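You operate a simulated robot arm through the tools that you are given. There is no shell and no other tool.

Carry out the task below with a simulated two-armed robot. There is one attempt and no reset: what you move stays moved.

JOB
Clean the pink cartridge on the pad tray and print a test stripe.
Fine: it stands in the rack; green tank button once wets the pad; one full stripe on the test card; back in its slot; leave the rest. Set down upright: what you pick out.

Only the result counts: the job must be done as asked and must still hold three seconds after the hand-in. Knocking over, shifting, dropping, spilling or breaking anything else fails it.

ROBOT AND FRAMES
Two 7-joint arms with two-finger parallel grippers on one trunk that stands fixed in place. Base frame: the origin is at the foot of the trunk, x ahead of it, y to its left, z up. Lengths are in m, angles in degrees, forces in N, time in s.
The left shoulder is at [0.07, 0.188, 1.215], the right one opposite. With the tool pointing down near the work surface each hand reaches from about 0.24 to 0.78 m from the base axis, measured 20 degrees to its own side. Payload 3.91 kg a hand.
Tool frame (each hand has its own): the origin (TCP) lies between the finger pads and is the grasp point; the fingertips stand 0.03 m ahead of it; z points along the fingers, y is the line along which they close. Largest opening 0.11 m; finger width 0.02, thickness 0.01; the body of the gripper, 0.048 by 0.112 m, starts 0.055 m behind the TCP.
Orientation is that of the tool frame in the base frame, as a unit quaternion [x, y, z, w]. With the fingers straight down and closing along the base's y, the tool's x points along the base's -x, its y along +y and its z along -z.

CONTROLS
- The arms move only by the tool send_rows. It takes "left_deltas", "right_deltas" or both (then of equal length, played together; a hand with none holds still); each is a list of rows, each an object (a shift or turn left out is 0, a gripper value left out holds the last) with "travel": the shift along the tool's x, y, z in mm, a list of three; "rotation": the turn, a rotation vector about the tool's x, y, z in rad, a list of three; "claw": the gripper command, from -1 (shut) to 1 (fully open), values between in proportion. In form: [{"travel": [x, y, z], "rotation": [rx, ry, rz], "claw": claw}, ...]. A call has 1 to 20 rows; each row shifts and turns the commanded pose from where the row before left it, along the tool's axes as they then stand. A row lasts 0.2 s, in which the tool goes at most 0.05 m and 8.6 degrees; a call with a longer step from one row to the next is refused whole, and so is a gripper value outside its range. Where a pose cannot be reached the arm comes as near as it can. A force on the tool above 40 N (or 10 N above the force at the start of the call, whichever is more), or a blocked arm, ends the call early, and 0.2 s more pass. Each finger travels about 0.072 m/s and halts on what it meets, pressing with about 30 N; the grip force reading is that of the motor and also rises with nothing between the fingers. The clock runs only during rows and for 0.2 s after the last one: add rows that do not move to give the fingers time. It gives the time, the measured TCP pose, the force on the tool (base axes), the opening and the grip force at its end, in the units of the frame above (readings bear some noise), with the torque about the TCP (base axes, N m) and any sound that the robot's microphone picked up.
- Cameras (640 x 400 px; columns grow to the right, rows downward): "scene" is now at [0.1251, 0.0418, 1.4349]; the picture's right is [0.49, -0.87, 0.00], its down [-0.56, -0.32, -0.76] and it looks along [0.67, 0.38, -0.64] (base axes); focal length 342 px, centre (320, 200). "left" rides on the left gripper at [0.072, -0.017, -0.103] in its tool frame; the picture's right is [0.23, 0.97, 0.00], its down [-0.76, 0.18, -0.62] and it looks along [-0.61, 0.14, 0.78] (tool axes); focal length 222 px, centre (320, 200). "right" rides on the right gripper at [0.072, 0.017, -0.103] in its tool frame; the picture's right is [-0.23, 0.97, 0.00], its down [-0.76, -0.18, -0.62] and it looks along [-0.61, -0.14, 0.78] (tool axes); focal length 222 px, centre (320, 200). There is no depth. A picture from a camera that has moved, and an enlarged one, comes with that camera's place and axes in the base frame and with its lens.
- grab_frame(camera): a new picture of that camera. No time passes.
- raise_lower(by): slides the trunk up (or, below 0, down) by that many m; the arms and the scene camera ride with it, the base frame stays. It gives what a move gives, with no picture.
- head_to(pan, tilt): turns the head with the scene camera to pan (to the left, within 86 degrees either way) and tilt (down, from -29 to 69), counted from straight ahead of the robot. It gives what a move gives.
- close_up(camera, box): a new picture of the part [left, top, right, bottom] of that camera's present view, enlarged. No time passes.
- close_job(): hands the job in; it is judged then, once.

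Nothing tells you positions but the pictures and the camera data. Unless the task says otherwise, let go and move clear before handing in.

The tools are called after "Request:" as name(argument=value, ...) on one line, values as JSON. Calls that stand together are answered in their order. send_rows: Moves the arms, as the interface text tells. Its arguments: {"type":"object","properties":{"left_deltas":{"type":"array","items":{"type":"object","properties":{"travel":{"type":"array","items":{"type":"number"}},"rotation":{"type":"array","items":{"type":"number"}},"claw":{"type":"number"}}}},"right_deltas":{"type":"array","items":{"type":"object","properties":{"travel":{"type":"array","items":{"type":"number"}},"rotation":{"type":"array","items":{"type":"number"}},"claw":{"type":"number"}}}}},"required":[]} The other tools are called the same way: raise_lower (by) moves the trunk up or down; head_to (pan, tilt) turns the head that bears the scene camera; grab_frame (camera) takes a picture; close_up (camera, box) takes an enlarged picture of a part of a camera's view; close_job () hands the job in.

At the start:

```text
time: 0.0
left_tool_pos: [0.3358, 0.5114, 1.0572]
left_tool_rot: [0.0, 1.0, 0.0, 0.0]
left_wrist_force: [0.2, -0.4, -0.2]
left_ft_torque: [-0.03, 0.02, -0.02]
left_opening: 0.1101
left_finger_force: 0.1
right_tool_pos: [0.4528, 0.0557, 1.0449]
right_tool_rot: [0.001, 1.0, 0.0, 0.0]
right_wrist_force: [-0.6, -0.1, 0.3]
right_ft_torque: [0.03, 0.0, 0.01]
right_opening: 0.1099
right_finger_force: 0.1
trunk travel left (down, up): [-0.725, 0.215]
head pan, tilt (commanded): [29.5, 40.1]
```

scene: 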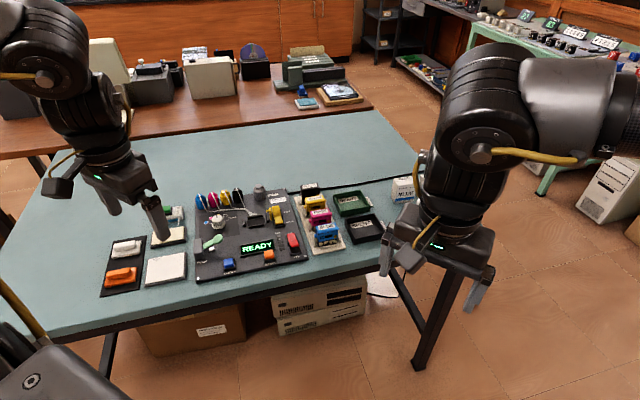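
right: 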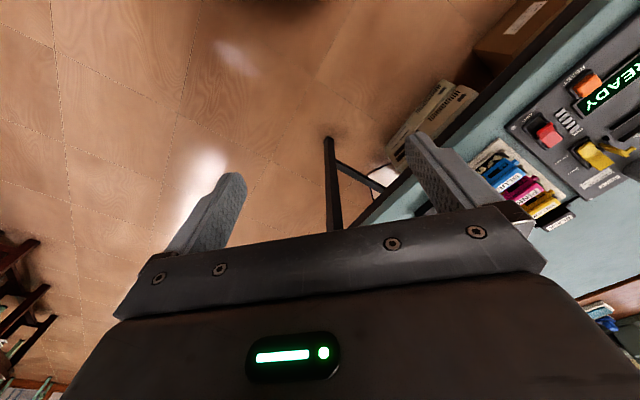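
left: 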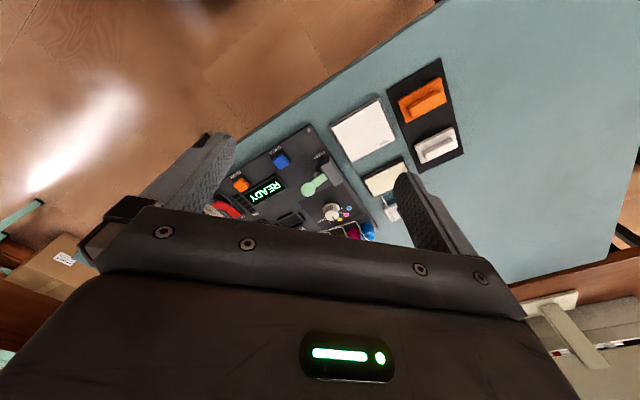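

I see a table with a printer-like console in the middle, a rack of cartridges (black, yellow, pink, blue) to its right, and trays and cards to its left. I'll look closer before moving anything.

Request:
close_up(camera="scene", box=[180, 170, 400, 307])

Request:
close_up(camera="scene", box=[80, 190, 240, 290])

Request:
close_up(camera="left", box=[220, 40, 480, 250])

Request:
close_up(camera="right", box=[440, 20, 640, 250])

```text
2.91 times, centred on (290, 238) of scene
camera zoom: at [0.1251, 0.0418, 1.4349], right [0.49, -0.87, 0.0], down [-0.56, -0.32, -0.76], along [0.67, 0.38, -0.64], focal length 994 px, centre (407, 88)
```

zoom: 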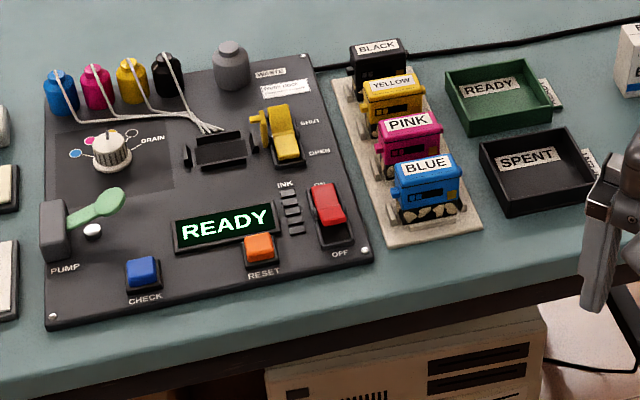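

```text
4.00 times, centred on (160, 240) of scene
camera zoom: at [0.1251, 0.0418, 1.4349], right [0.49, -0.87, 0.0], down [-0.56, -0.32, -0.76], along [0.67, 0.38, -0.64], focal length 1366 px, centre (960, 40)
```

zoom: 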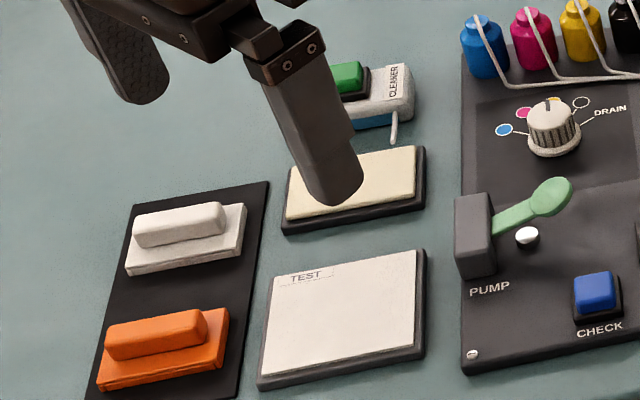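

```text
1.90 times, centred on (350, 145) of left
camera zoom: at [0.2635, 0.4956, 1.1594], right [-0.23, 0.97, 0.0], down [0.76, 0.18, 0.62], along [0.61, 0.14, -0.78], focal length 423 px, centre (263, 305)
```

zoom: 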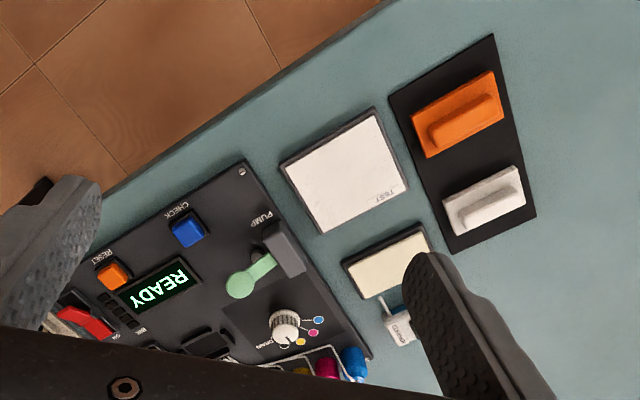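

```text
1.74 times, centred on (540, 135) of right
camera zoom: at [0.3809, 0.072, 1.1485], right [0.23, 0.97, 0.0], down [0.76, -0.18, 0.62], along [0.61, -0.14, -0.78], focal length 386 px, centre (-63, 313)
```

zoom: 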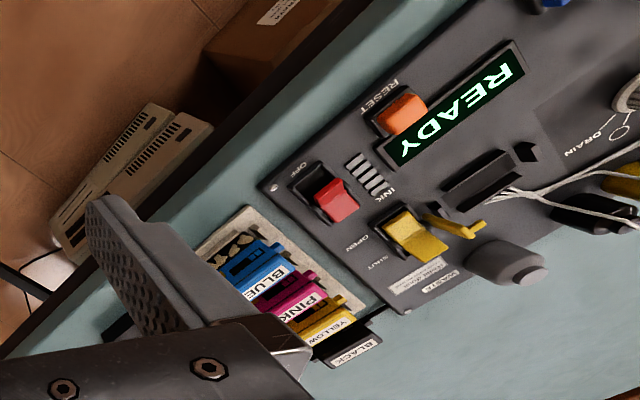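

The table top sits at about z ≈ 0.80, the rack is near (0.67, 0.35), the pad near (0.46, 0.68) and the card near (0.39, 0.60). I need more detail on the cartridges, the cleaner tank and the card.

Request:
close_up(camera="scene", box=[290, 175, 354, 265])

Request:
close_up(camera="scene", box=[140, 195, 200, 295])

Request:
close_up(camera="right", box=[470, 130, 590, 250])

Request:
close_up(camera="left", box=[320, 80, 440, 230])

```text
4.44 times, centred on (322, 220) of scene
camera zoom: at [0.1251, 0.0418, 1.4349], right [0.49, -0.87, 0.0], down [-0.56, -0.32, -0.76], along [0.67, 0.38, -0.64], focal length 1518 px, centre (311, 111)
```

zoom: 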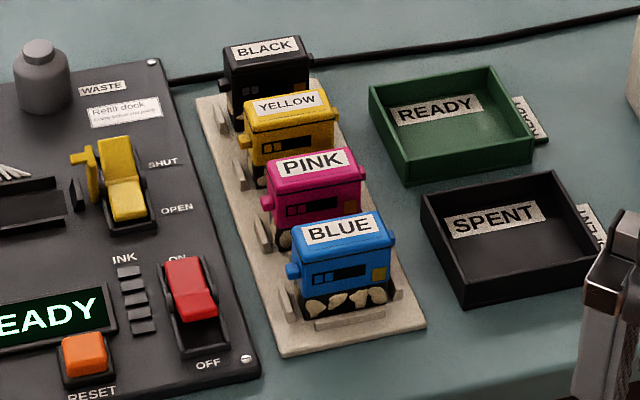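

```text
4.00 times, centred on (170, 245) of scene
camera zoom: at [0.1251, 0.0418, 1.4349], right [0.49, -0.87, 0.0], down [-0.56, -0.32, -0.76], along [0.67, 0.38, -0.64], focal length 1366 px, centre (920, 20)
```

zoom: 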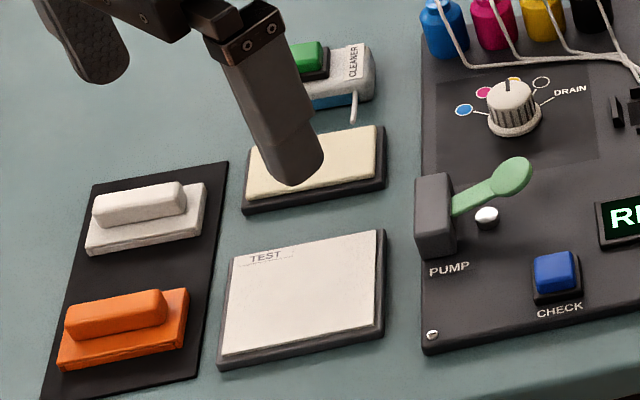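

```text
3.33 times, centred on (530, 190) of right
camera zoom: at [0.3809, 0.072, 1.1485], right [0.23, 0.97, 0.0], down [0.76, -0.18, 0.62], along [0.61, -0.14, -0.78], focal length 740 px, centre (-380, 233)
```

zoom: 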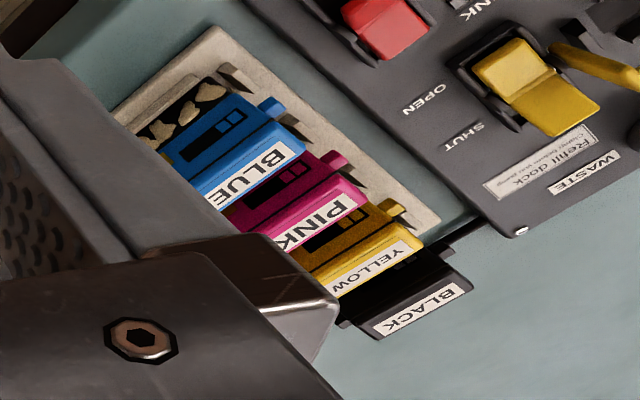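

```text
2.67 times, centred on (380, 155) of left
camera zoom: at [0.2635, 0.4956, 1.1594], right [-0.23, 0.97, 0.0], down [0.76, 0.18, 0.62], along [0.61, 0.14, -0.78], focal length 592 px, centre (160, 320)
```

zoom: 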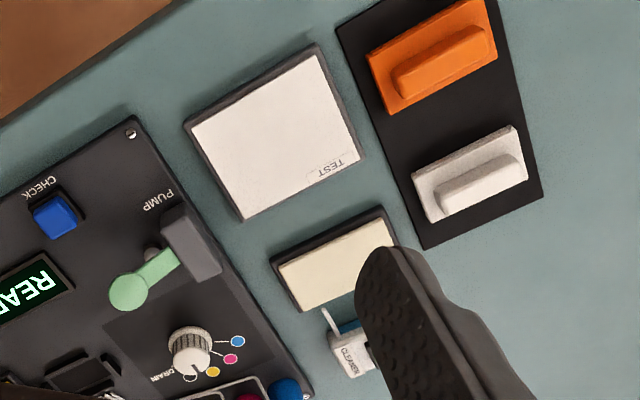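

Triangulating from both views puts the cartridge tops at z ≈ 0.869, spaced about 54 mm, with the station rotated about 45° in the base frame. I'll turn the left hand 45° to line up with it and get a better view of the pad and cleaner.

Request:
send_rows(left_deltas=[{"rotation": [0, 0, -0.1309]}, {"rotation": [0, 0, -0.1309]}, {"rotation": [0, 0, -0.1309]}, {"rotation": [0, 0, -0.1309]}, {"rotation": [0, 0, -0.1309]}, {"rotation": [0, 0, -0.1309]}])

Request:
grab_frame(camera="left")

Request:
grab_frame(camera="scene")

```text
time: 1.4
left_tool_pos: [0.3539, 0.5303, 1.0728]
left_tool_rot: [-0.384, 0.923, 0.0, -0.001]
left_wrist_force: [0.7, 0.7, 0.3]
left_ft_torque: [-0.04, -0.03, -0.01]
left_opening: 0.1101
left_finger_force: 0.1
left hand out of reach, approached as far as the arm can: row 6
right_tool_pos: [0.4534, 0.0561, 1.0443]
right_tool_rot: [0.0, 1.0, -0.002, -0.001]
right_wrist_force: [-0.1, 0.1, 0.1]
right_ft_torque: [-0.03, 0.02, -0.02]
right_opening: 0.11
right_finger_force: 0.1
trunk travel left (down, up): [-0.725, 0.215]
head pan, tilt (commanded): [29.5, 40.1]
```

```text
taken
camera left: at [0.3161, 0.4674, 1.176], right [-0.85, 0.53, 0.0], down [0.41, 0.67, 0.62], along [0.33, 0.53, -0.78], focal length 222 px, centre (320, 200)
```

left: 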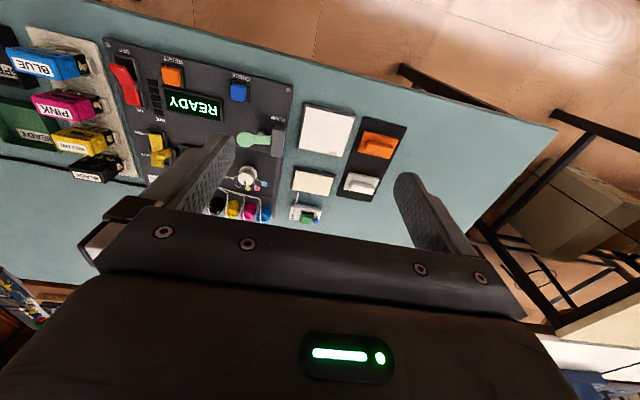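

```text
taken
camera scene: at [0.1262, 0.0428, 1.4347], right [0.49, -0.87, 0.0], down [-0.56, -0.32, -0.76], along [0.66, 0.38, -0.65], focal length 342 px, centre (320, 200)
```

scene: 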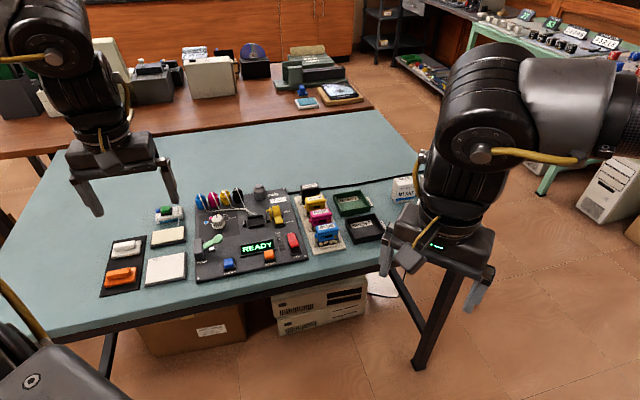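

The hand is now aligned at 45° and slightly displaced, and the scene view of the pad and cleaner is clear. I'll zoom in from both cameras to triangulate the button, pad and card.

Request:
close_up(camera="scene", box=[140, 195, 200, 235])

Request:
close_up(camera="scene", box=[140, 220, 200, 295])

Request:
close_up(camera="left", box=[280, 90, 380, 230])

Request:
close_up(camera="left", box=[0, 20, 140, 190])

```text
10.00 times, centred on (170, 215) of scene
camera zoom: at [0.1262, 0.0428, 1.4347], right [0.49, -0.87, 0.0], down [-0.56, -0.32, -0.76], along [0.66, 0.38, -0.65], focal length 3416 px, centre (1820, 50)
```

zoom: 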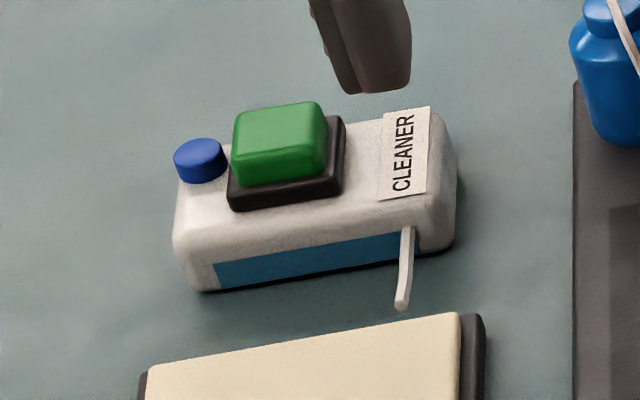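

```text
5.33 times, centred on (170, 258) of scene
camera zoom: at [0.1262, 0.0428, 1.4347], right [0.49, -0.87, 0.0], down [-0.56, -0.32, -0.76], along [0.66, 0.38, -0.65], focal length 1822 px, centre (1120, -107)
```

zoom: 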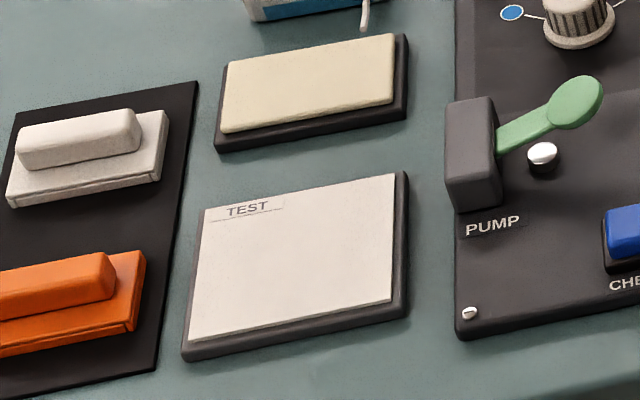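

```text
2.86 times, centred on (330, 160) of left
camera zoom: at [0.3161, 0.4674, 1.176], right [-0.85, 0.53, 0.0], down [0.41, 0.67, 0.62], along [0.33, 0.53, -0.78], focal length 635 px, centre (291, 314)
```

zoom: 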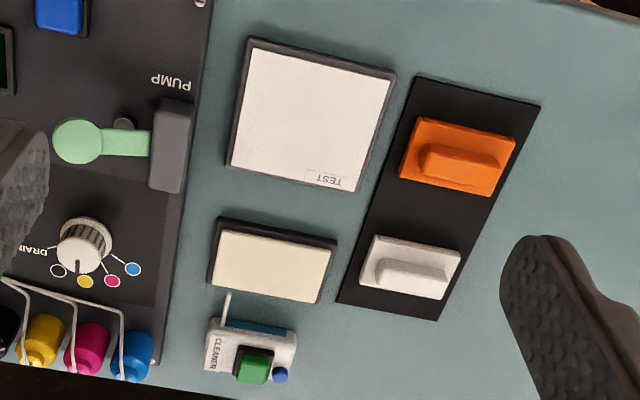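

```text
2.35 times, centred on (70, 105) of left
camera zoom: at [0.3161, 0.4674, 1.176], right [-0.85, 0.53, 0.0], down [0.41, 0.67, 0.62], along [0.33, 0.53, -0.78], focal length 523 px, centre (908, 424)
```

zoom: 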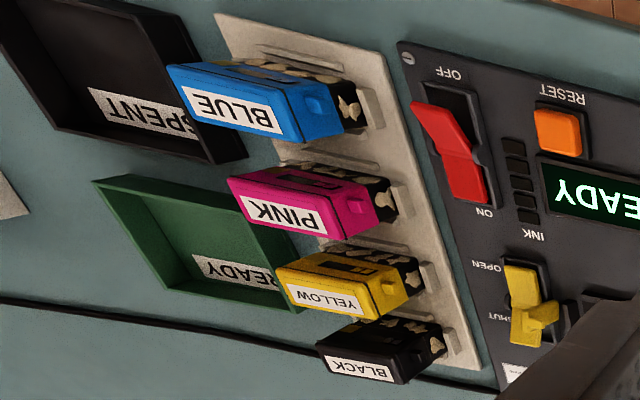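

The button looks to be near (0.52, 0.74, 0.83), close to the edge of the left arm's reach. I'll move the left hand toward the pad, staying high, to test reach and view it more closely.

Request:
send_rows(left_deltas=[{"travel": [-30, 3, 13]}, {"travel": [-30, 3, 13]}, {"travel": [-30, 3, 13]}, {"travel": [-30, 3, 13]}, {"travel": [-30, 3, 13]}, {"travel": [-30, 3, 13]}])

Request:
grab_frame(camera="left")

Request:
grab_frame(camera="scene")

```text
time: 2.8
left_tool_pos: [0.4725, 0.6731, 0.9954]
left_tool_rot: [-0.382, 0.924, 0.0, 0.0]
left_wrist_force: [0.1, 0.7, 0.4]
left_ft_torque: [0.01, 0.01, 0.02]
left_opening: 0.11
left_finger_force: 0.0
right_tool_pos: [0.454, 0.0564, 1.0441]
right_tool_rot: [-0.001, 1.0, -0.001, -0.001]
right_wrist_force: [0.4, -0.2, -0.6]
right_ft_torque: [-0.01, 0.01, 0.0]
right_opening: 0.1101
right_finger_force: 0.0
trunk travel left (down, up): [-0.725, 0.215]
head pan, tilt (commanded): [29.5, 40.1]
```

```text
taken
camera left: at [0.4321, 0.6092, 1.0982], right [-0.85, 0.53, 0.0], down [0.41, 0.66, 0.62], along [0.33, 0.53, -0.78], focal length 222 px, centre (320, 200)
```

left: 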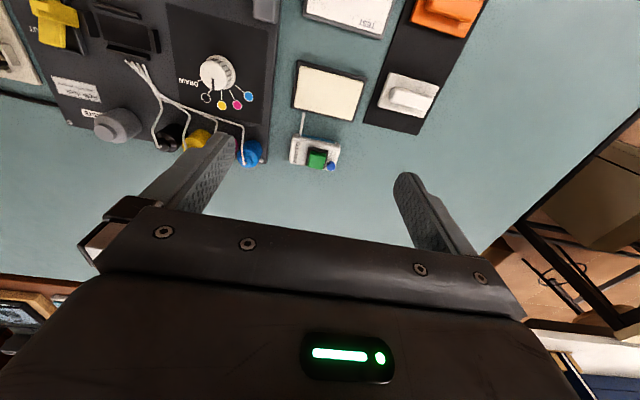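

```text
taken
camera scene: at [0.1269, 0.0425, 1.4347], right [0.49, -0.87, 0.0], down [-0.56, -0.32, -0.76], along [0.66, 0.38, -0.65], focal length 342 px, centre (320, 200)
```

scene: 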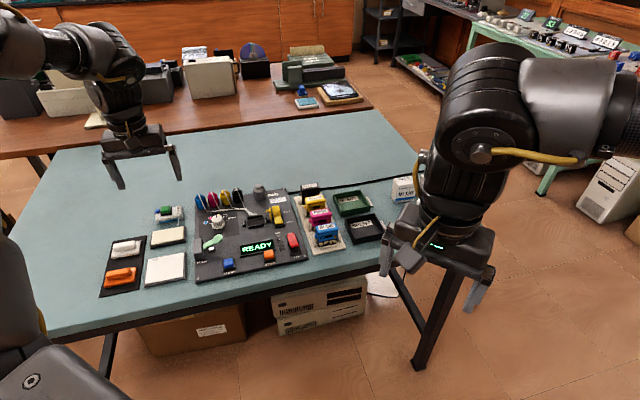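

The hand moves freely here. I'll zoom in on the button and pad from this closer viewpoint.

Request:
close_up(camera="left", box=[270, 50, 390, 180])

Request:
close_up(camera="scene", box=[140, 195, 200, 235])

```text
3.08 times, centred on (330, 115) of left
camera zoom: at [0.4321, 0.6092, 1.0982], right [-0.85, 0.53, 0.0], down [0.41, 0.66, 0.62], along [0.33, 0.53, -0.78], focal length 684 px, centre (289, 462)
```

zoom: 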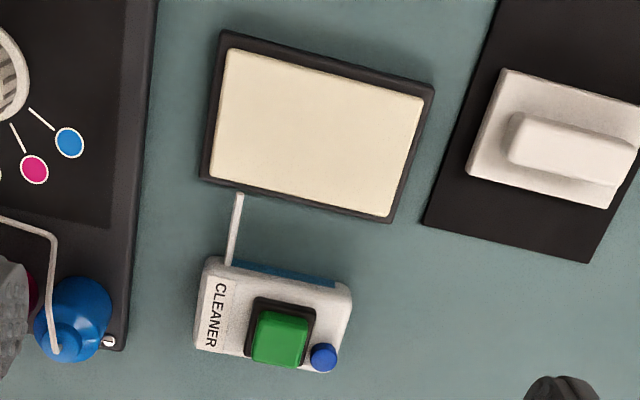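

```text
10.00 times, centred on (170, 215) of scene
camera zoom: at [0.1269, 0.0425, 1.4347], right [0.49, -0.87, 0.0], down [-0.56, -0.32, -0.76], along [0.66, 0.38, -0.65], focal length 3416 px, centre (1820, 50)
```

zoom: 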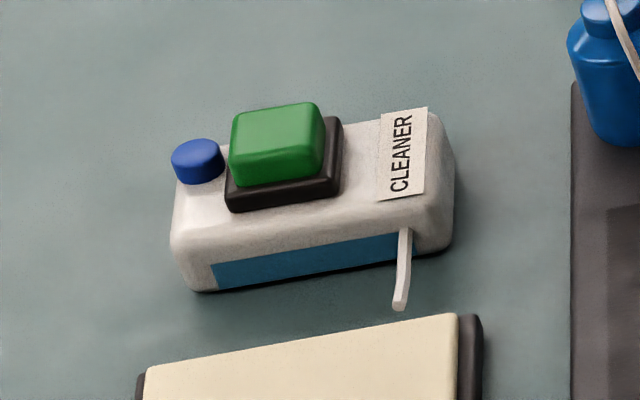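

Triangulation puts the top of the green button at about (0.510, 0.726, 0.839), roughly 19 mm square. I'll close the left gripper and hover about 60 mm above it to check reach and alignment.

Request:
send_rows(left_deltas=[{"travel": [-12, 2, 10], "claw": -1}, {"travel": [-12, 2, 10]}, {"travel": [-12, 2, 10]}, {"travel": [-12, 2, 10]}, {"travel": [-14, 3, 10]}, {"travel": [0, 0, 10]}])

Request:
close_up(camera="left", box=[220, 60, 420, 220])

Request:
close_up(camera="scene", box=[110, 140, 230, 250])

```text
time: 4.2
left_tool_pos: [0.5055, 0.7199, 0.9378]
left_tool_rot: [-0.383, 0.924, -0.001, -0.001]
left_wrist_force: [0.0, 0.3, -0.2]
left_ft_torque: [-0.01, -0.03, 0.0]
left_opening: 0.0001
left_finger_force: 30.1
right_tool_pos: [0.4538, 0.0559, 1.0476]
right_tool_rot: [0.0, 1.0, 0.0, 0.0]
right_wrist_force: [-0.5, -0.1, 0.0]
right_ft_torque: [-0.01, 0.03, -0.01]
right_opening: 0.11
right_finger_force: 0.0
trunk travel left (down, up): [-0.725, 0.215]
head pan, tilt (commanded): [29.5, 40.1]
```

```text
2.50 times, centred on (320, 140) of left
camera zoom: at [0.4657, 0.6577, 1.0391], right [-0.85, 0.53, 0.0], down [0.41, 0.67, 0.62], along [0.33, 0.53, -0.78], focal length 555 px, centre (320, 350)
```

zoom: 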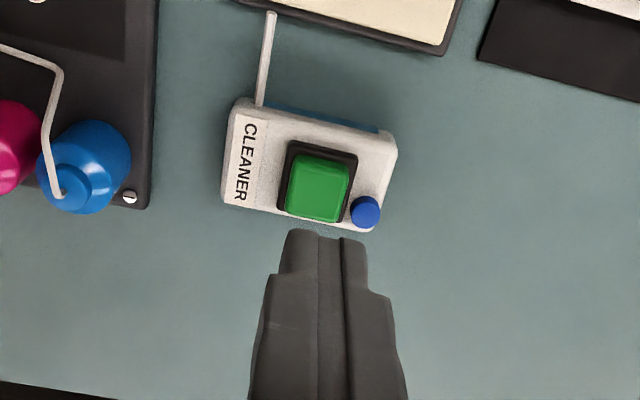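

```text
3.64 times, centred on (170, 195) of scene
camera zoom: at [0.1247, 0.0416, 1.4349], right [0.49, -0.87, 0.0], down [-0.56, -0.32, -0.76], along [0.67, 0.38, -0.64], focal length 1242 px, centre (866, 218)
```

zoom: 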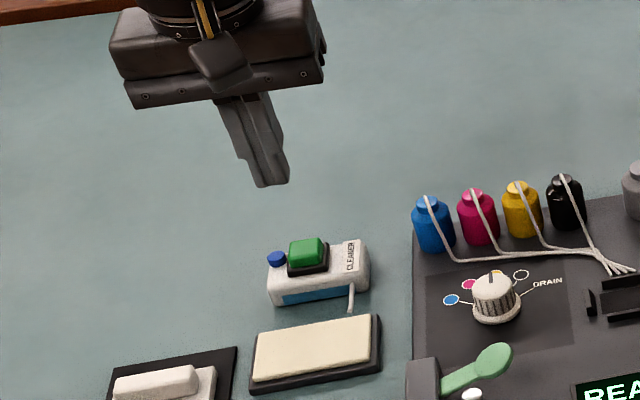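

The reach is fine. From the view, the button centre is about 9 mm further forward, so I'll shift over it and come down to about 18 mm above.

Request:
send_rows(left_deltas=[{"travel": [-4, 1, 0]}, {"travel": [-5, 1, 10]}, {"travel": [0, 0, 15]}, {"travel": [0, 0, 15]}, {"travel": [0, 0, 10]}])

Request:
close_up(camera="left", box=[240, 80, 400, 220])

Request:
close_up(camera="scene", box=[130, 170, 210, 230])

```text
time: 5.4
left_tool_pos: [0.4894, 0.7094, 0.9051]
left_tool_rot: [-0.383, 0.924, 0.0, 0.001]
left_wrist_force: [-0.6, -0.5, 0.3]
left_ft_torque: [-0.04, -0.03, 0.02]
left_opening: 0.0
left_finger_force: 30.3
left hand out of reach, approached as far as the arm can: row 1, 2, 3, 4, 5
right_tool_pos: [0.4531, 0.056, 1.0448]
right_tool_rot: [0.0, 1.0, 0.0, 0.0]
right_wrist_force: [-0.1, -0.1, 0.9]
right_ft_torque: [0.02, 0.03, -0.03]
right_opening: 0.11
right_finger_force: 0.0
trunk travel left (down, up): [-0.725, 0.215]
head pan, tilt (commanded): [29.5, 40.1]
```

```text
2.86 times, centred on (320, 150) of left
camera zoom: at [0.4495, 0.6474, 1.0078], right [-0.85, 0.53, 0.0], down [0.41, 0.66, 0.62], along [0.33, 0.53, -0.78], focal length 635 px, centre (320, 343)
```

zoom: 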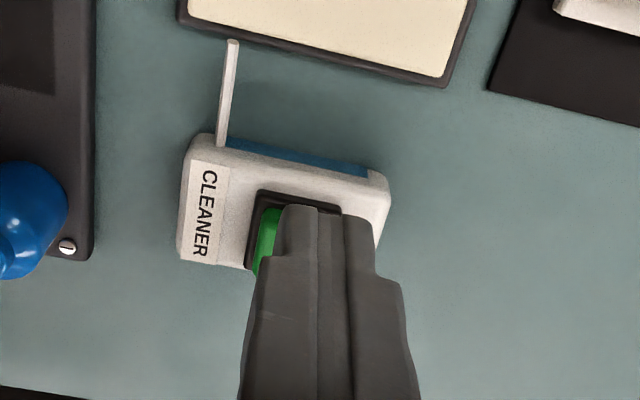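

```text
6.67 times, centred on (170, 200) of scene
camera zoom: at [0.125, 0.042, 1.4349], right [0.49, -0.87, 0.0], down [-0.56, -0.32, -0.76], along [0.67, 0.38, -0.64], focal length 2277 px, centre (1320, 200)
```

zoom: 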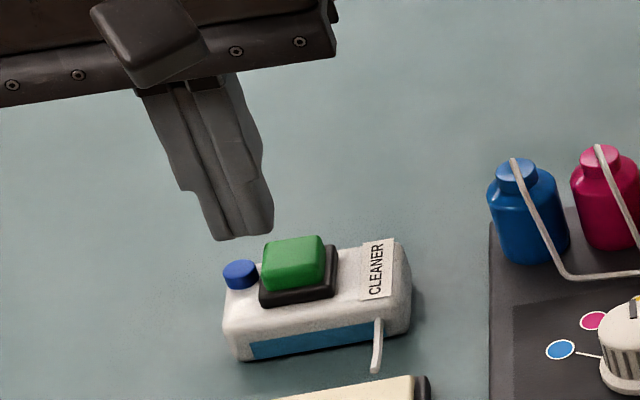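

A vertical tool can't reach this far at the current trunk height. I'll lift both hands and then lower the trunk, which keeps the hand height relative to the shoulder where reach is better.

Request:
send_rows(left_deltas=[{"travel": [0, 0, -25]}, {"travel": [0, 0, -25]}, {"travel": [0, 0, -25]}, {"travel": [5, 0, -25]}, {"travel": [0, 0, 0]}], right_deltas=[{"travel": [0, 0, -25]}, {"travel": [0, 0, -25]}, {"travel": [0, 0, -25]}, {"travel": [0, 0, -25]}, {"travel": [0, 0, 0]}])

```text
time: 6.6
left_tool_pos: [0.487, 0.7086, 1.0047]
left_tool_rot: [-0.382, 0.924, 0.0, -0.001]
left_wrist_force: [0.9, 0.7, 0.6]
left_ft_torque: [0.01, -0.01, 0.01]
left_opening: 0.0
left_finger_force: 29.9
right_tool_pos: [0.4556, 0.0571, 1.1448]
right_tool_rot: [0.0, 1.0, -0.001, 0.0]
right_wrist_force: [0.3, -0.9, -1.0]
right_ft_torque: [0.05, -0.02, 0.0]
right_opening: 0.11
right_finger_force: 0.0
trunk travel left (down, up): [-0.725, 0.215]
head pan, tilt (commanded): [29.5, 40.1]
```

Request:
send_rows(left_deltas=[{"travel": [0, 0, -20]}, {"travel": [0, 0, -20]}, {"travel": [0, 0, 0]}])

Request:
raise_lower(by=-0.12)

Request:
grab_frame(camera="scene")

Request:
close_up(camera="left", box=[220, 60, 420, 220])

```text
time: 7.4
left_tool_pos: [0.4849, 0.7079, 1.0447]
left_tool_rot: [-0.382, 0.924, 0.0, 0.0]
left_wrist_force: [-1.0, 0.4, 0.2]
left_ft_torque: [-0.01, -0.01, 0.0]
left_opening: 0.0
left_finger_force: 29.9
right_tool_pos: [0.4538, 0.0581, 1.1438]
right_tool_rot: [0.0, 1.0, -0.001, 0.001]
right_wrist_force: [-0.3, -0.5, -0.3]
right_ft_torque: [0.02, 0.01, 0.02]
right_opening: 0.1099
right_finger_force: 0.0
trunk travel left (down, up): [-0.725, 0.215]
head pan, tilt (commanded): [29.5, 40.1]
```

```text
time: 8.9
left_tool_pos: [0.4845, 0.7073, 0.9244]
left_tool_rot: [-0.383, 0.924, -0.001, 0.001]
left_wrist_force: [-0.1, -1.0, -0.1]
left_ft_torque: [-0.01, 0.0, 0.0]
left_opening: 0.0
left_finger_force: 30.0
right_tool_pos: [0.4543, 0.0571, 1.0246]
right_tool_rot: [0.0, 1.0, 0.0, 0.0]
right_wrist_force: [-0.3, -0.7, -0.4]
right_ft_torque: [0.01, 0.02, -0.01]
right_opening: 0.1099
right_finger_force: 0.0
trunk travel left (down, up): [-0.605, 0.335]
head pan, tilt (commanded): [29.5, 40.1]
```

```text
taken
camera scene: at [0.1249, 0.0417, 1.3149], right [0.49, -0.87, 0.0], down [-0.56, -0.32, -0.76], along [0.67, 0.38, -0.64], focal length 342 px, centre (320, 200)
```

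scene: 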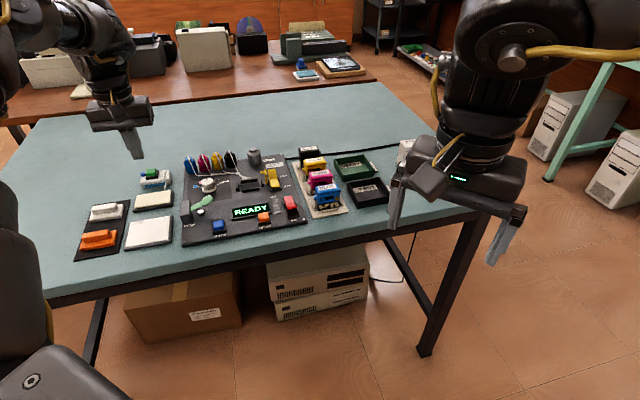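

```text
2.50 times, centred on (320, 140) of left
camera zoom: at [0.445, 0.644, 1.0279], right [-0.85, 0.53, 0.0], down [0.41, 0.66, 0.62], along [0.33, 0.53, -0.78], focal length 555 px, centre (320, 350)
```

zoom: 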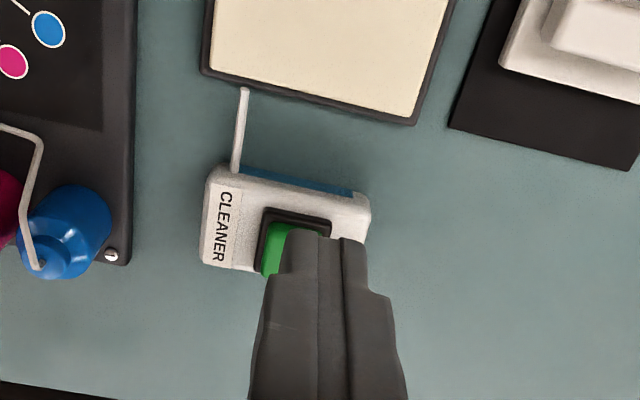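

The trunk is 0.12 m lower, so I now have a second scene viewpoint for triangulation. I'll zoom in on all the key items.

Request:
close_up(camera="scene", box=[125, 160, 185, 200])

Request:
close_up(camera="scene", box=[115, 185, 185, 255])

Request:
close_up(camera="scene", box=[280, 135, 360, 225])

```text
10.00 times, centred on (155, 180) of scene
camera zoom: at [0.1249, 0.0417, 1.3149], right [0.49, -0.87, 0.0], down [-0.56, -0.32, -0.76], along [0.67, 0.38, -0.64], focal length 3416 px, centre (1970, 400)
```

zoom: 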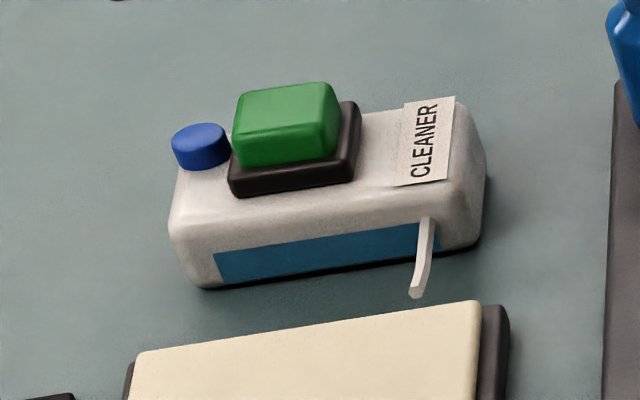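

```text
5.71 times, centred on (150, 220) of scene
camera zoom: at [0.1249, 0.0417, 1.3149], right [0.49, -0.87, 0.0], down [-0.56, -0.32, -0.76], along [0.67, 0.38, -0.64], focal length 1952 px, centre (1291, 86)
```

zoom: 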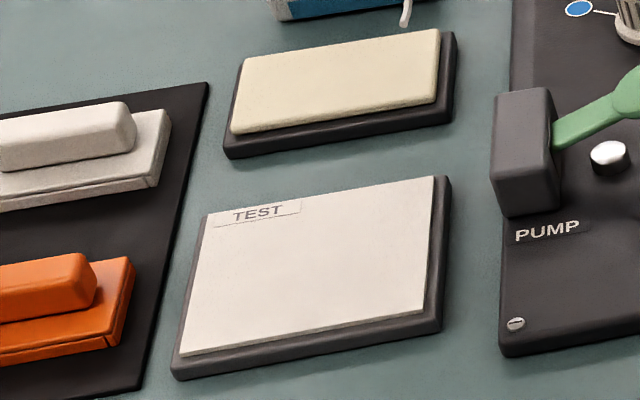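

```text
4.44 times, centred on (320, 180) of scene
camera zoom: at [0.1249, 0.0417, 1.3149], right [0.49, -0.87, 0.0], down [-0.56, -0.32, -0.76], along [0.67, 0.38, -0.64], focal length 1518 px, centre (320, 289)
```

zoom: 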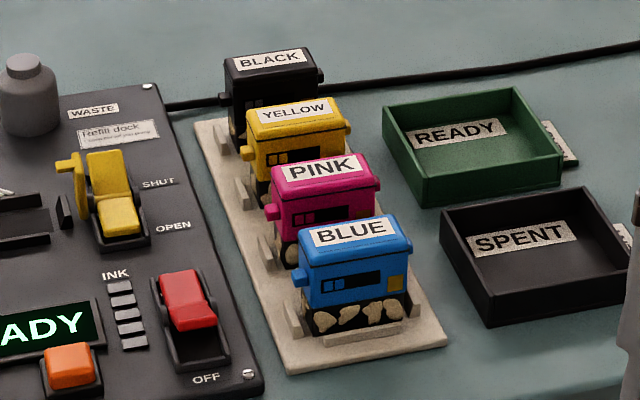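

Everything is now well resolved. I'll move the closed fingertips over the button at (0.510, 0.727), staying about 55 mm above it, and recheck the alignment.

Request:
send_rows(left_deltas=[{"travel": [-11, -1, 0]}, {"travel": [-11, -1, 0]}, {"travel": [-10, -2, 0]}, {"travel": [0, 0, 0]}])

Request:
close_up(camera="left", box=[220, 60, 420, 220])

Request:
close_up(camera="scene", box=[125, 140, 185, 200])

```text
time: 9.9
left_tool_pos: [0.5089, 0.7273, 0.9256]
left_tool_rot: [-0.383, 0.924, 0.0, 0.0]
left_wrist_force: [0.8, 0.7, -0.1]
left_ft_torque: [0.0, 0.04, 0.01]
left_opening: 0.0
left_finger_force: 29.7
right_tool_pos: [0.4546, 0.0569, 1.0247]
right_tool_rot: [0.0, 1.0, 0.0, -0.001]
right_wrist_force: [0.1, -0.4, 0.1]
right_ft_torque: [0.03, -0.03, 0.0]
right_opening: 0.1102
right_finger_force: 0.0
trunk travel left (down, up): [-0.605, 0.335]
head pan, tilt (commanded): [29.5, 40.1]
```

```text
2.50 times, centred on (320, 140) of left
camera zoom: at [0.47, 0.6637, 1.0275], right [-0.85, 0.53, 0.0], down [0.41, 0.66, 0.62], along [0.33, 0.53, -0.78], focal length 555 px, centre (320, 350)
```

zoom: 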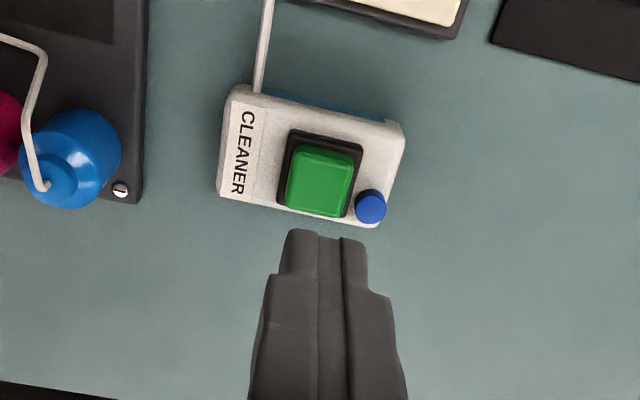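

```text
6.67 times, centred on (155, 170) of scene
camera zoom: at [0.1247, 0.0419, 1.3149], right [0.49, -0.87, 0.0], down [-0.56, -0.32, -0.76], along [0.67, 0.38, -0.64], focal length 2277 px, centre (1420, 400)
```

zoom: 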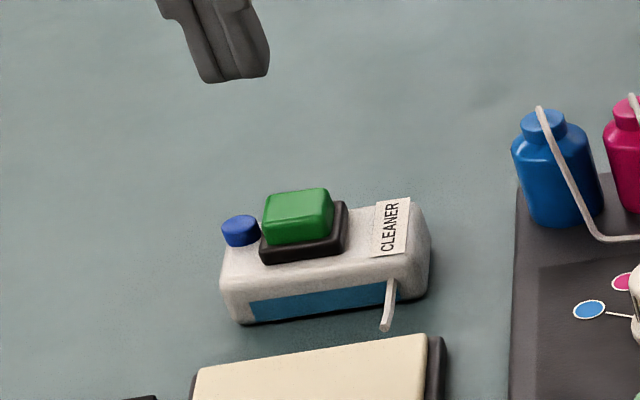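

The axis is within about 2–3 mm of the button centre. I'll nudge it and descend to about 13 mm above the button.

Request:
send_rows(left_deltas=[{"travel": [-2, -1, 10]}, {"travel": [0, 0, 15]}, {"travel": [0, 0, 15]}, {"travel": [0, 0, 0]}])

Request:
close_up(camera="scene", box=[125, 150, 185, 200])

Request:
close_up(camera="left", box=[240, 80, 400, 220])

```text
time: 10.9
left_tool_pos: [0.5115, 0.7284, 0.8853]
left_tool_rot: [-0.382, 0.924, 0.0, 0.0]
left_wrist_force: [-0.2, 0.4, -0.2]
left_ft_torque: [0.01, 0.01, -0.01]
left_opening: 0.0003
left_finger_force: 30.1
right_tool_pos: [0.4536, 0.0562, 1.0243]
right_tool_rot: [0.0, 1.0, 0.001, 0.0]
right_wrist_force: [0.2, -0.5, 0.5]
right_ft_torque: [0.03, 0.0, 0.01]
right_opening: 0.1099
right_finger_force: 0.1
trunk travel left (down, up): [-0.605, 0.335]
head pan, tilt (commanded): [29.5, 40.1]
```

```text
8.00 times, centred on (155, 175) of scene
camera zoom: at [0.1249, 0.0417, 1.3149], right [0.49, -0.87, 0.0], down [-0.56, -0.32, -0.76], along [0.67, 0.38, -0.64], focal length 2733 px, centre (1640, 400)
```

zoom: 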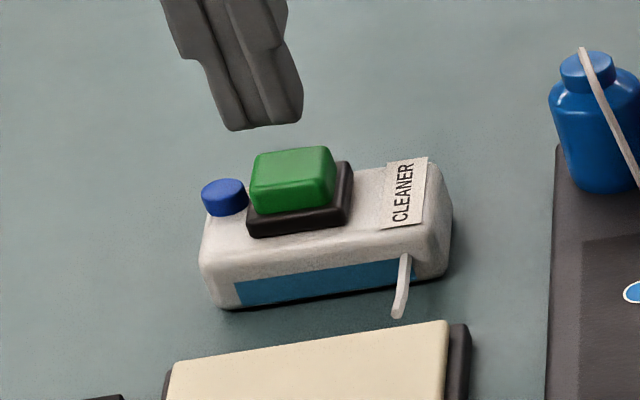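

```text
2.86 times, centred on (320, 150) of left
camera zoom: at [0.4718, 0.665, 0.988], right [-0.85, 0.53, 0.0], down [0.41, 0.66, 0.62], along [0.33, 0.53, -0.78], focal length 635 px, centre (320, 343)
```

zoom: 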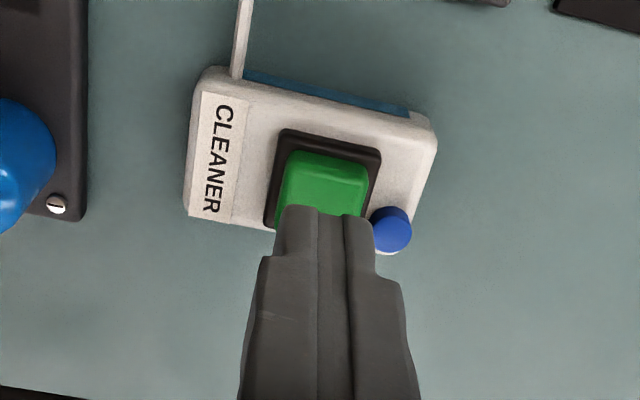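

The tip is at z ≈ 0.855 and lined up with the button, which should be about 15–20 mm below. I'll descend in small increments and watch force and sound.

Request:
send_rows(left_deltas=[{"travel": [0, 0, 5]}, {"travel": [0, 0, 5]}, {"travel": [0, 0, 3]}])

Request:
close_up(camera="scene", box=[125, 150, 185, 200])

```text
time: 11.7
left_tool_pos: [0.5109, 0.729, 0.8715]
left_tool_rot: [-0.382, 0.924, 0.0, 0.0]
left_wrist_force: [0.2, -0.3, -0.3]
left_ft_torque: [0.01, -0.05, 0.01]
left_opening: 0.0
left_finger_force: 30.0
right_tool_pos: [0.4553, 0.0565, 1.0248]
right_tool_rot: [0.0, 1.0, 0.0, 0.0]
right_wrist_force: [0.6, -0.4, 0.1]
right_ft_torque: [-0.02, -0.01, 0.01]
right_opening: 0.1099
right_finger_force: 0.0
trunk travel left (down, up): [-0.605, 0.335]
head pan, tilt (commanded): [29.5, 40.1]
```

```text
8.00 times, centred on (155, 175) of scene
camera zoom: at [0.1251, 0.042, 1.3148], right [0.49, -0.87, 0.0], down [-0.56, -0.32, -0.76], along [0.67, 0.38, -0.64], focal length 2733 px, centre (1640, 400)
```

zoom: 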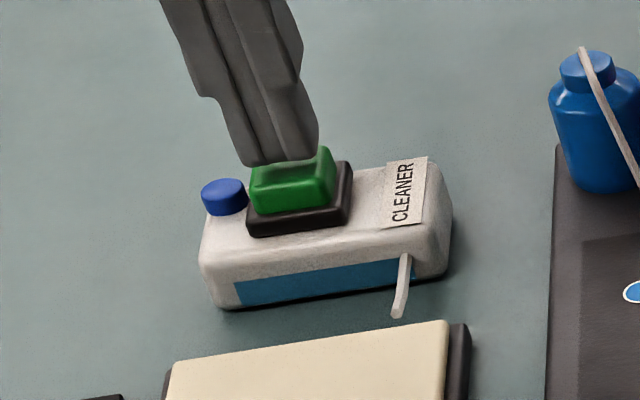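

Request:
send_rows(left_deltas=[{"travel": [0, 0, 3]}, {"travel": [0, 0, 2]}, {"travel": [0, 0, 0]}])

Request:
close_up(camera="scene", box=[125, 150, 185, 200])

```text
time: 12.5
left_tool_pos: [0.5122, 0.7279, 0.8679]
left_tool_rot: [-0.382, 0.924, 0.0, 0.0]
left_wrist_force: [-0.1, 1.2, -0.2]
left_ft_torque: [0.01, 0.01, 0.01]
left_opening: 0.0
left_finger_force: 30.2
right_tool_pos: [0.4536, 0.0573, 1.0253]
right_tool_rot: [0.0, 1.0, 0.001, 0.0]
right_wrist_force: [0.7, -0.1, -0.2]
right_ft_torque: [-0.01, 0.0, 0.02]
right_opening: 0.1101
right_finger_force: 0.1
trunk travel left (down, up): [-0.605, 0.335]
head pan, tilt (commanded): [29.5, 40.1]
```

```text
8.00 times, centred on (155, 175) of scene
camera zoom: at [0.125, 0.0418, 1.3149], right [0.49, -0.87, 0.0], down [-0.56, -0.32, -0.76], along [0.67, 0.38, -0.64], focal length 2733 px, centre (1640, 400)
```

zoom: 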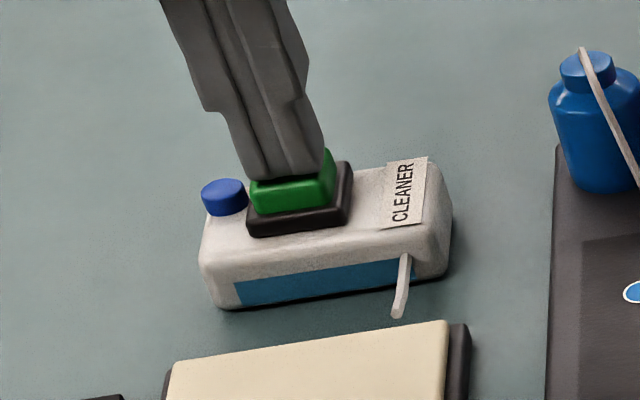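

Request:
send_rows(left_deltas=[{"travel": [0, 0, 2]}, {"travel": [0, 0, 2]}])

Request:
close_up(camera="scene", box=[125, 150, 185, 200])

```text
time: 13.1
left_tool_pos: [0.512, 0.7275, 0.8634]
left_tool_rot: [-0.383, 0.924, 0.0, 0.0]
left_wrist_force: [-0.5, 0.4, 1.9]
left_ft_torque: [0.0, 0.01, -0.02]
left_opening: 0.0
left_finger_force: 29.6
right_tool_pos: [0.4539, 0.0567, 1.0256]
right_tool_rot: [0.001, 1.0, 0.0, 0.0]
right_wrist_force: [-0.1, 0.1, 0.6]
right_ft_torque: [0.0, -0.01, -0.01]
right_opening: 0.1101
right_finger_force: 0.0
trunk travel left (down, up): [-0.605, 0.335]
head pan, tilt (commanded): [29.5, 40.1]
heard: click
```

```text
8.00 times, centred on (155, 175) of scene
camera zoom: at [0.1249, 0.0416, 1.3149], right [0.49, -0.87, 0.0], down [-0.56, -0.32, -0.76], along [0.67, 0.38, -0.64], focal length 2733 px, centre (1640, 400)
```

zoom: 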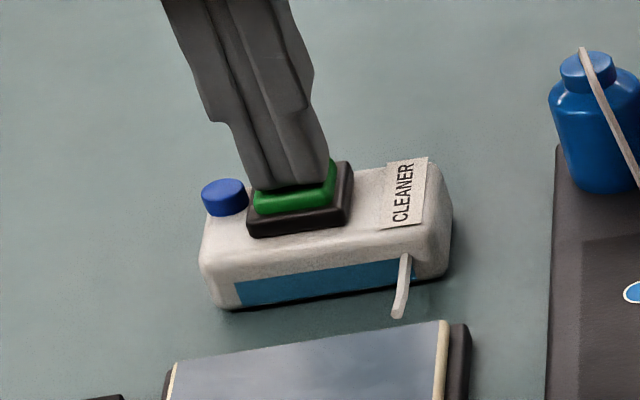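

I heard a click and the pad now looks wet, so that was one clean press. I'll retract straight up and check the pad.

Request:
send_rows(left_deltas=[{"travel": [0, 0, -10]}, {"travel": [0, 0, -20]}, {"travel": [0, 0, -30]}, {"travel": [0, 0, -30]}, {"travel": [0, 0, 0]}])

Request:
close_up(camera="scene", box=[115, 160, 195, 255])

Request:
grab_frame(camera="left")

```text
time: 14.3
left_tool_pos: [0.5122, 0.7286, 0.9523]
left_tool_rot: [-0.383, 0.924, 0.0, 0.0]
left_wrist_force: [0.4, 0.2, 0.1]
left_ft_torque: [-0.02, 0.02, 0.01]
left_opening: 0.0001
left_finger_force: 30.1
right_tool_pos: [0.4542, 0.0562, 1.0241]
right_tool_rot: [0.0, 1.0, -0.001, 0.0]
right_wrist_force: [0.4, 0.1, 0.1]
right_ft_torque: [-0.02, 0.0, -0.01]
right_opening: 0.11
right_finger_force: 0.1
trunk travel left (down, up): [-0.605, 0.335]
head pan, tilt (commanded): [29.5, 40.1]
```

```text
4.21 times, centred on (155, 208) of scene
camera zoom: at [0.1254, 0.0425, 1.3148], right [0.49, -0.87, 0.0], down [-0.56, -0.32, -0.76], along [0.67, 0.38, -0.65], focal length 1438 px, centre (1015, 168)
```

zoom: 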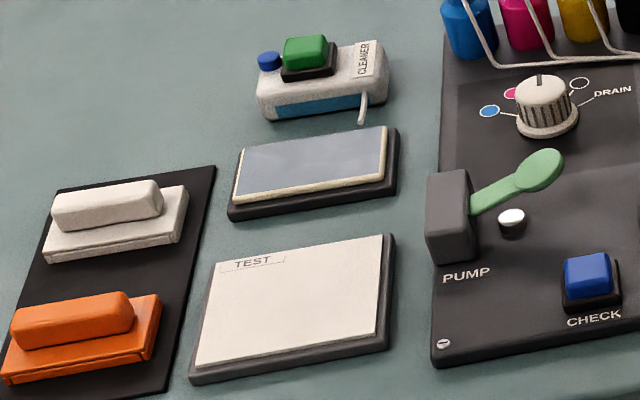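

```text
taken
camera left: at [0.4725, 0.6651, 1.0552], right [-0.85, 0.53, 0.0], down [0.41, 0.66, 0.62], along [0.33, 0.53, -0.78], focal length 222 px, centre (320, 200)
```

left: 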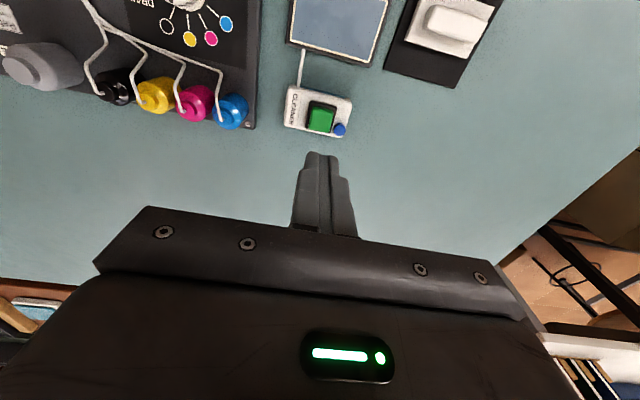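

The pad is wet and the green button is back up. I'll move the left hand across, staying high, to look over the rack from close range.

Request:
send_rows(left_deltas=[{"travel": [12, -30, -4], "claw": 0.5}, {"travel": [15, -38, -4]}, {"travel": [15, -38, -4]}, {"travel": [15, -38, -4]}, {"travel": [15, -38, -4]}, {"travel": [15, -38, -4]}, {"travel": [15, -38, -4]}, {"travel": [15, -38, -4]}, {"travel": [15, -38, -4]}, {"travel": [15, -30, -4]}, {"travel": [10, -10, 0]}, {"travel": [0, 0, 0]}])

Request:
grab_frame(camera="left")

Request:
grab_frame(camera="scene")

```text
time: 16.9
left_tool_pos: [0.5979, 0.3639, 0.969]
left_tool_rot: [-0.383, 0.924, -0.001, 0.001]
left_wrist_force: [0.6, 0.1, 0.2]
left_ft_torque: [0.01, 0.02, 0.0]
left_opening: 0.0823
left_finger_force: 0.0
left hand out of reach, approached as far as the arm can: row 7, 8, 9, 10, 11
right_tool_pos: [0.4544, 0.0559, 1.0244]
right_tool_rot: [0.0, 1.0, -0.001, 0.0]
right_wrist_force: [-0.9, 0.0, 0.7]
right_ft_torque: [-0.02, -0.01, 0.0]
right_opening: 0.1101
right_finger_force: 0.0
trunk travel left (down, up): [-0.605, 0.335]
head pan, tilt (commanded): [29.5, 40.1]
```

```text
taken
camera left: at [0.5585, 0.3018, 1.071], right [-0.85, 0.53, 0.0], down [0.41, 0.67, 0.62], along [0.33, 0.53, -0.78], focal length 222 px, centre (320, 200)
```

left: 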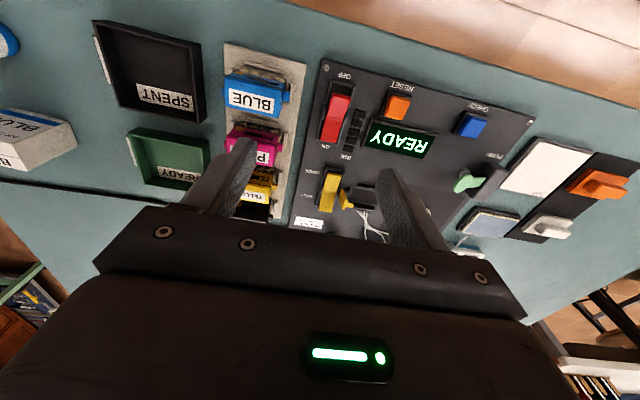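

```text
taken
camera scene: at [0.1251, 0.0419, 1.3148], right [0.49, -0.87, 0.0], down [-0.56, -0.32, -0.76], along [0.67, 0.38, -0.64], focal length 342 px, centre (320, 200)
```

scene: 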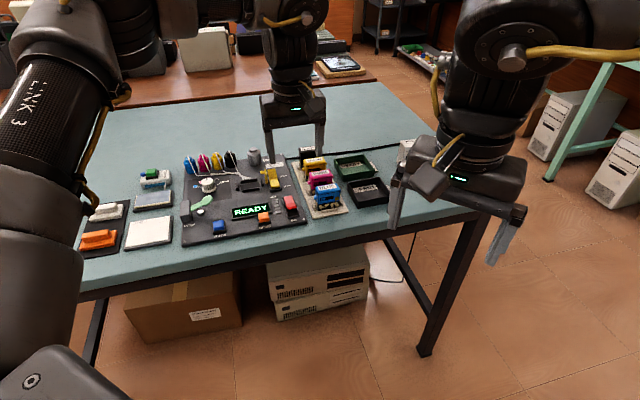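

With the hand at 45° yaw the arm hits a limit near the rack. I'll rotate back toward 0° yaw and move over the pink cartridge, still high, to explore which orientations are reachable.

Request:
send_rows(left_deltas=[{"rotation": [0, 0, 0.1309], "travel": [0, 0, -5]}, {"rotation": [0, 0, 0.1309], "travel": [0, 0, -5]}, {"rotation": [0, 0, 0.1309], "travel": [0, 0, -5]}, {"rotation": [0, 0, 0.1309]}, {"rotation": [0, 0, 0.1309]}, {"rotation": [0, 0, 0.1309]}, {"travel": [-30, 0, 0]}, {"travel": [-30, -10, 0]}, {"travel": [0, 0, 0]}])

Request:
grab_frame(camera="left")

```text
time: 18.9
left_tool_pos: [0.6003, 0.3677, 0.9695]
left_tool_rot: [0.0, 1.0, -0.001, 0.002]
left_wrist_force: [-0.3, 0.1, -0.5]
left_ft_torque: [0.0, -0.01, -0.02]
left_opening: 0.0826
left_finger_force: 0.1
left hand out of reach, approached as far as the arm can: row 2, 7, 8
right_tool_pos: [0.4546, 0.0564, 1.0245]
right_tool_rot: [0.0, 1.0, 0.0, -0.001]
right_wrist_force: [-0.6, 0.5, -1.2]
right_ft_torque: [0.02, 0.0, 0.0]
right_opening: 0.11
right_finger_force: 0.1
trunk travel left (down, up): [-0.605, 0.335]
head pan, tilt (commanded): [29.5, 40.1]
```

```text
taken
camera left: at [0.5266, 0.3516, 1.0711], right [-0.23, 0.97, 0.0], down [0.76, 0.18, 0.63], along [0.61, 0.14, -0.78], focal length 222 px, centre (320, 200)
```

left: 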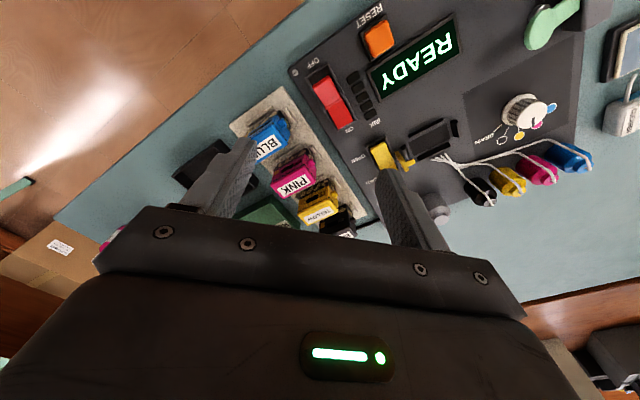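

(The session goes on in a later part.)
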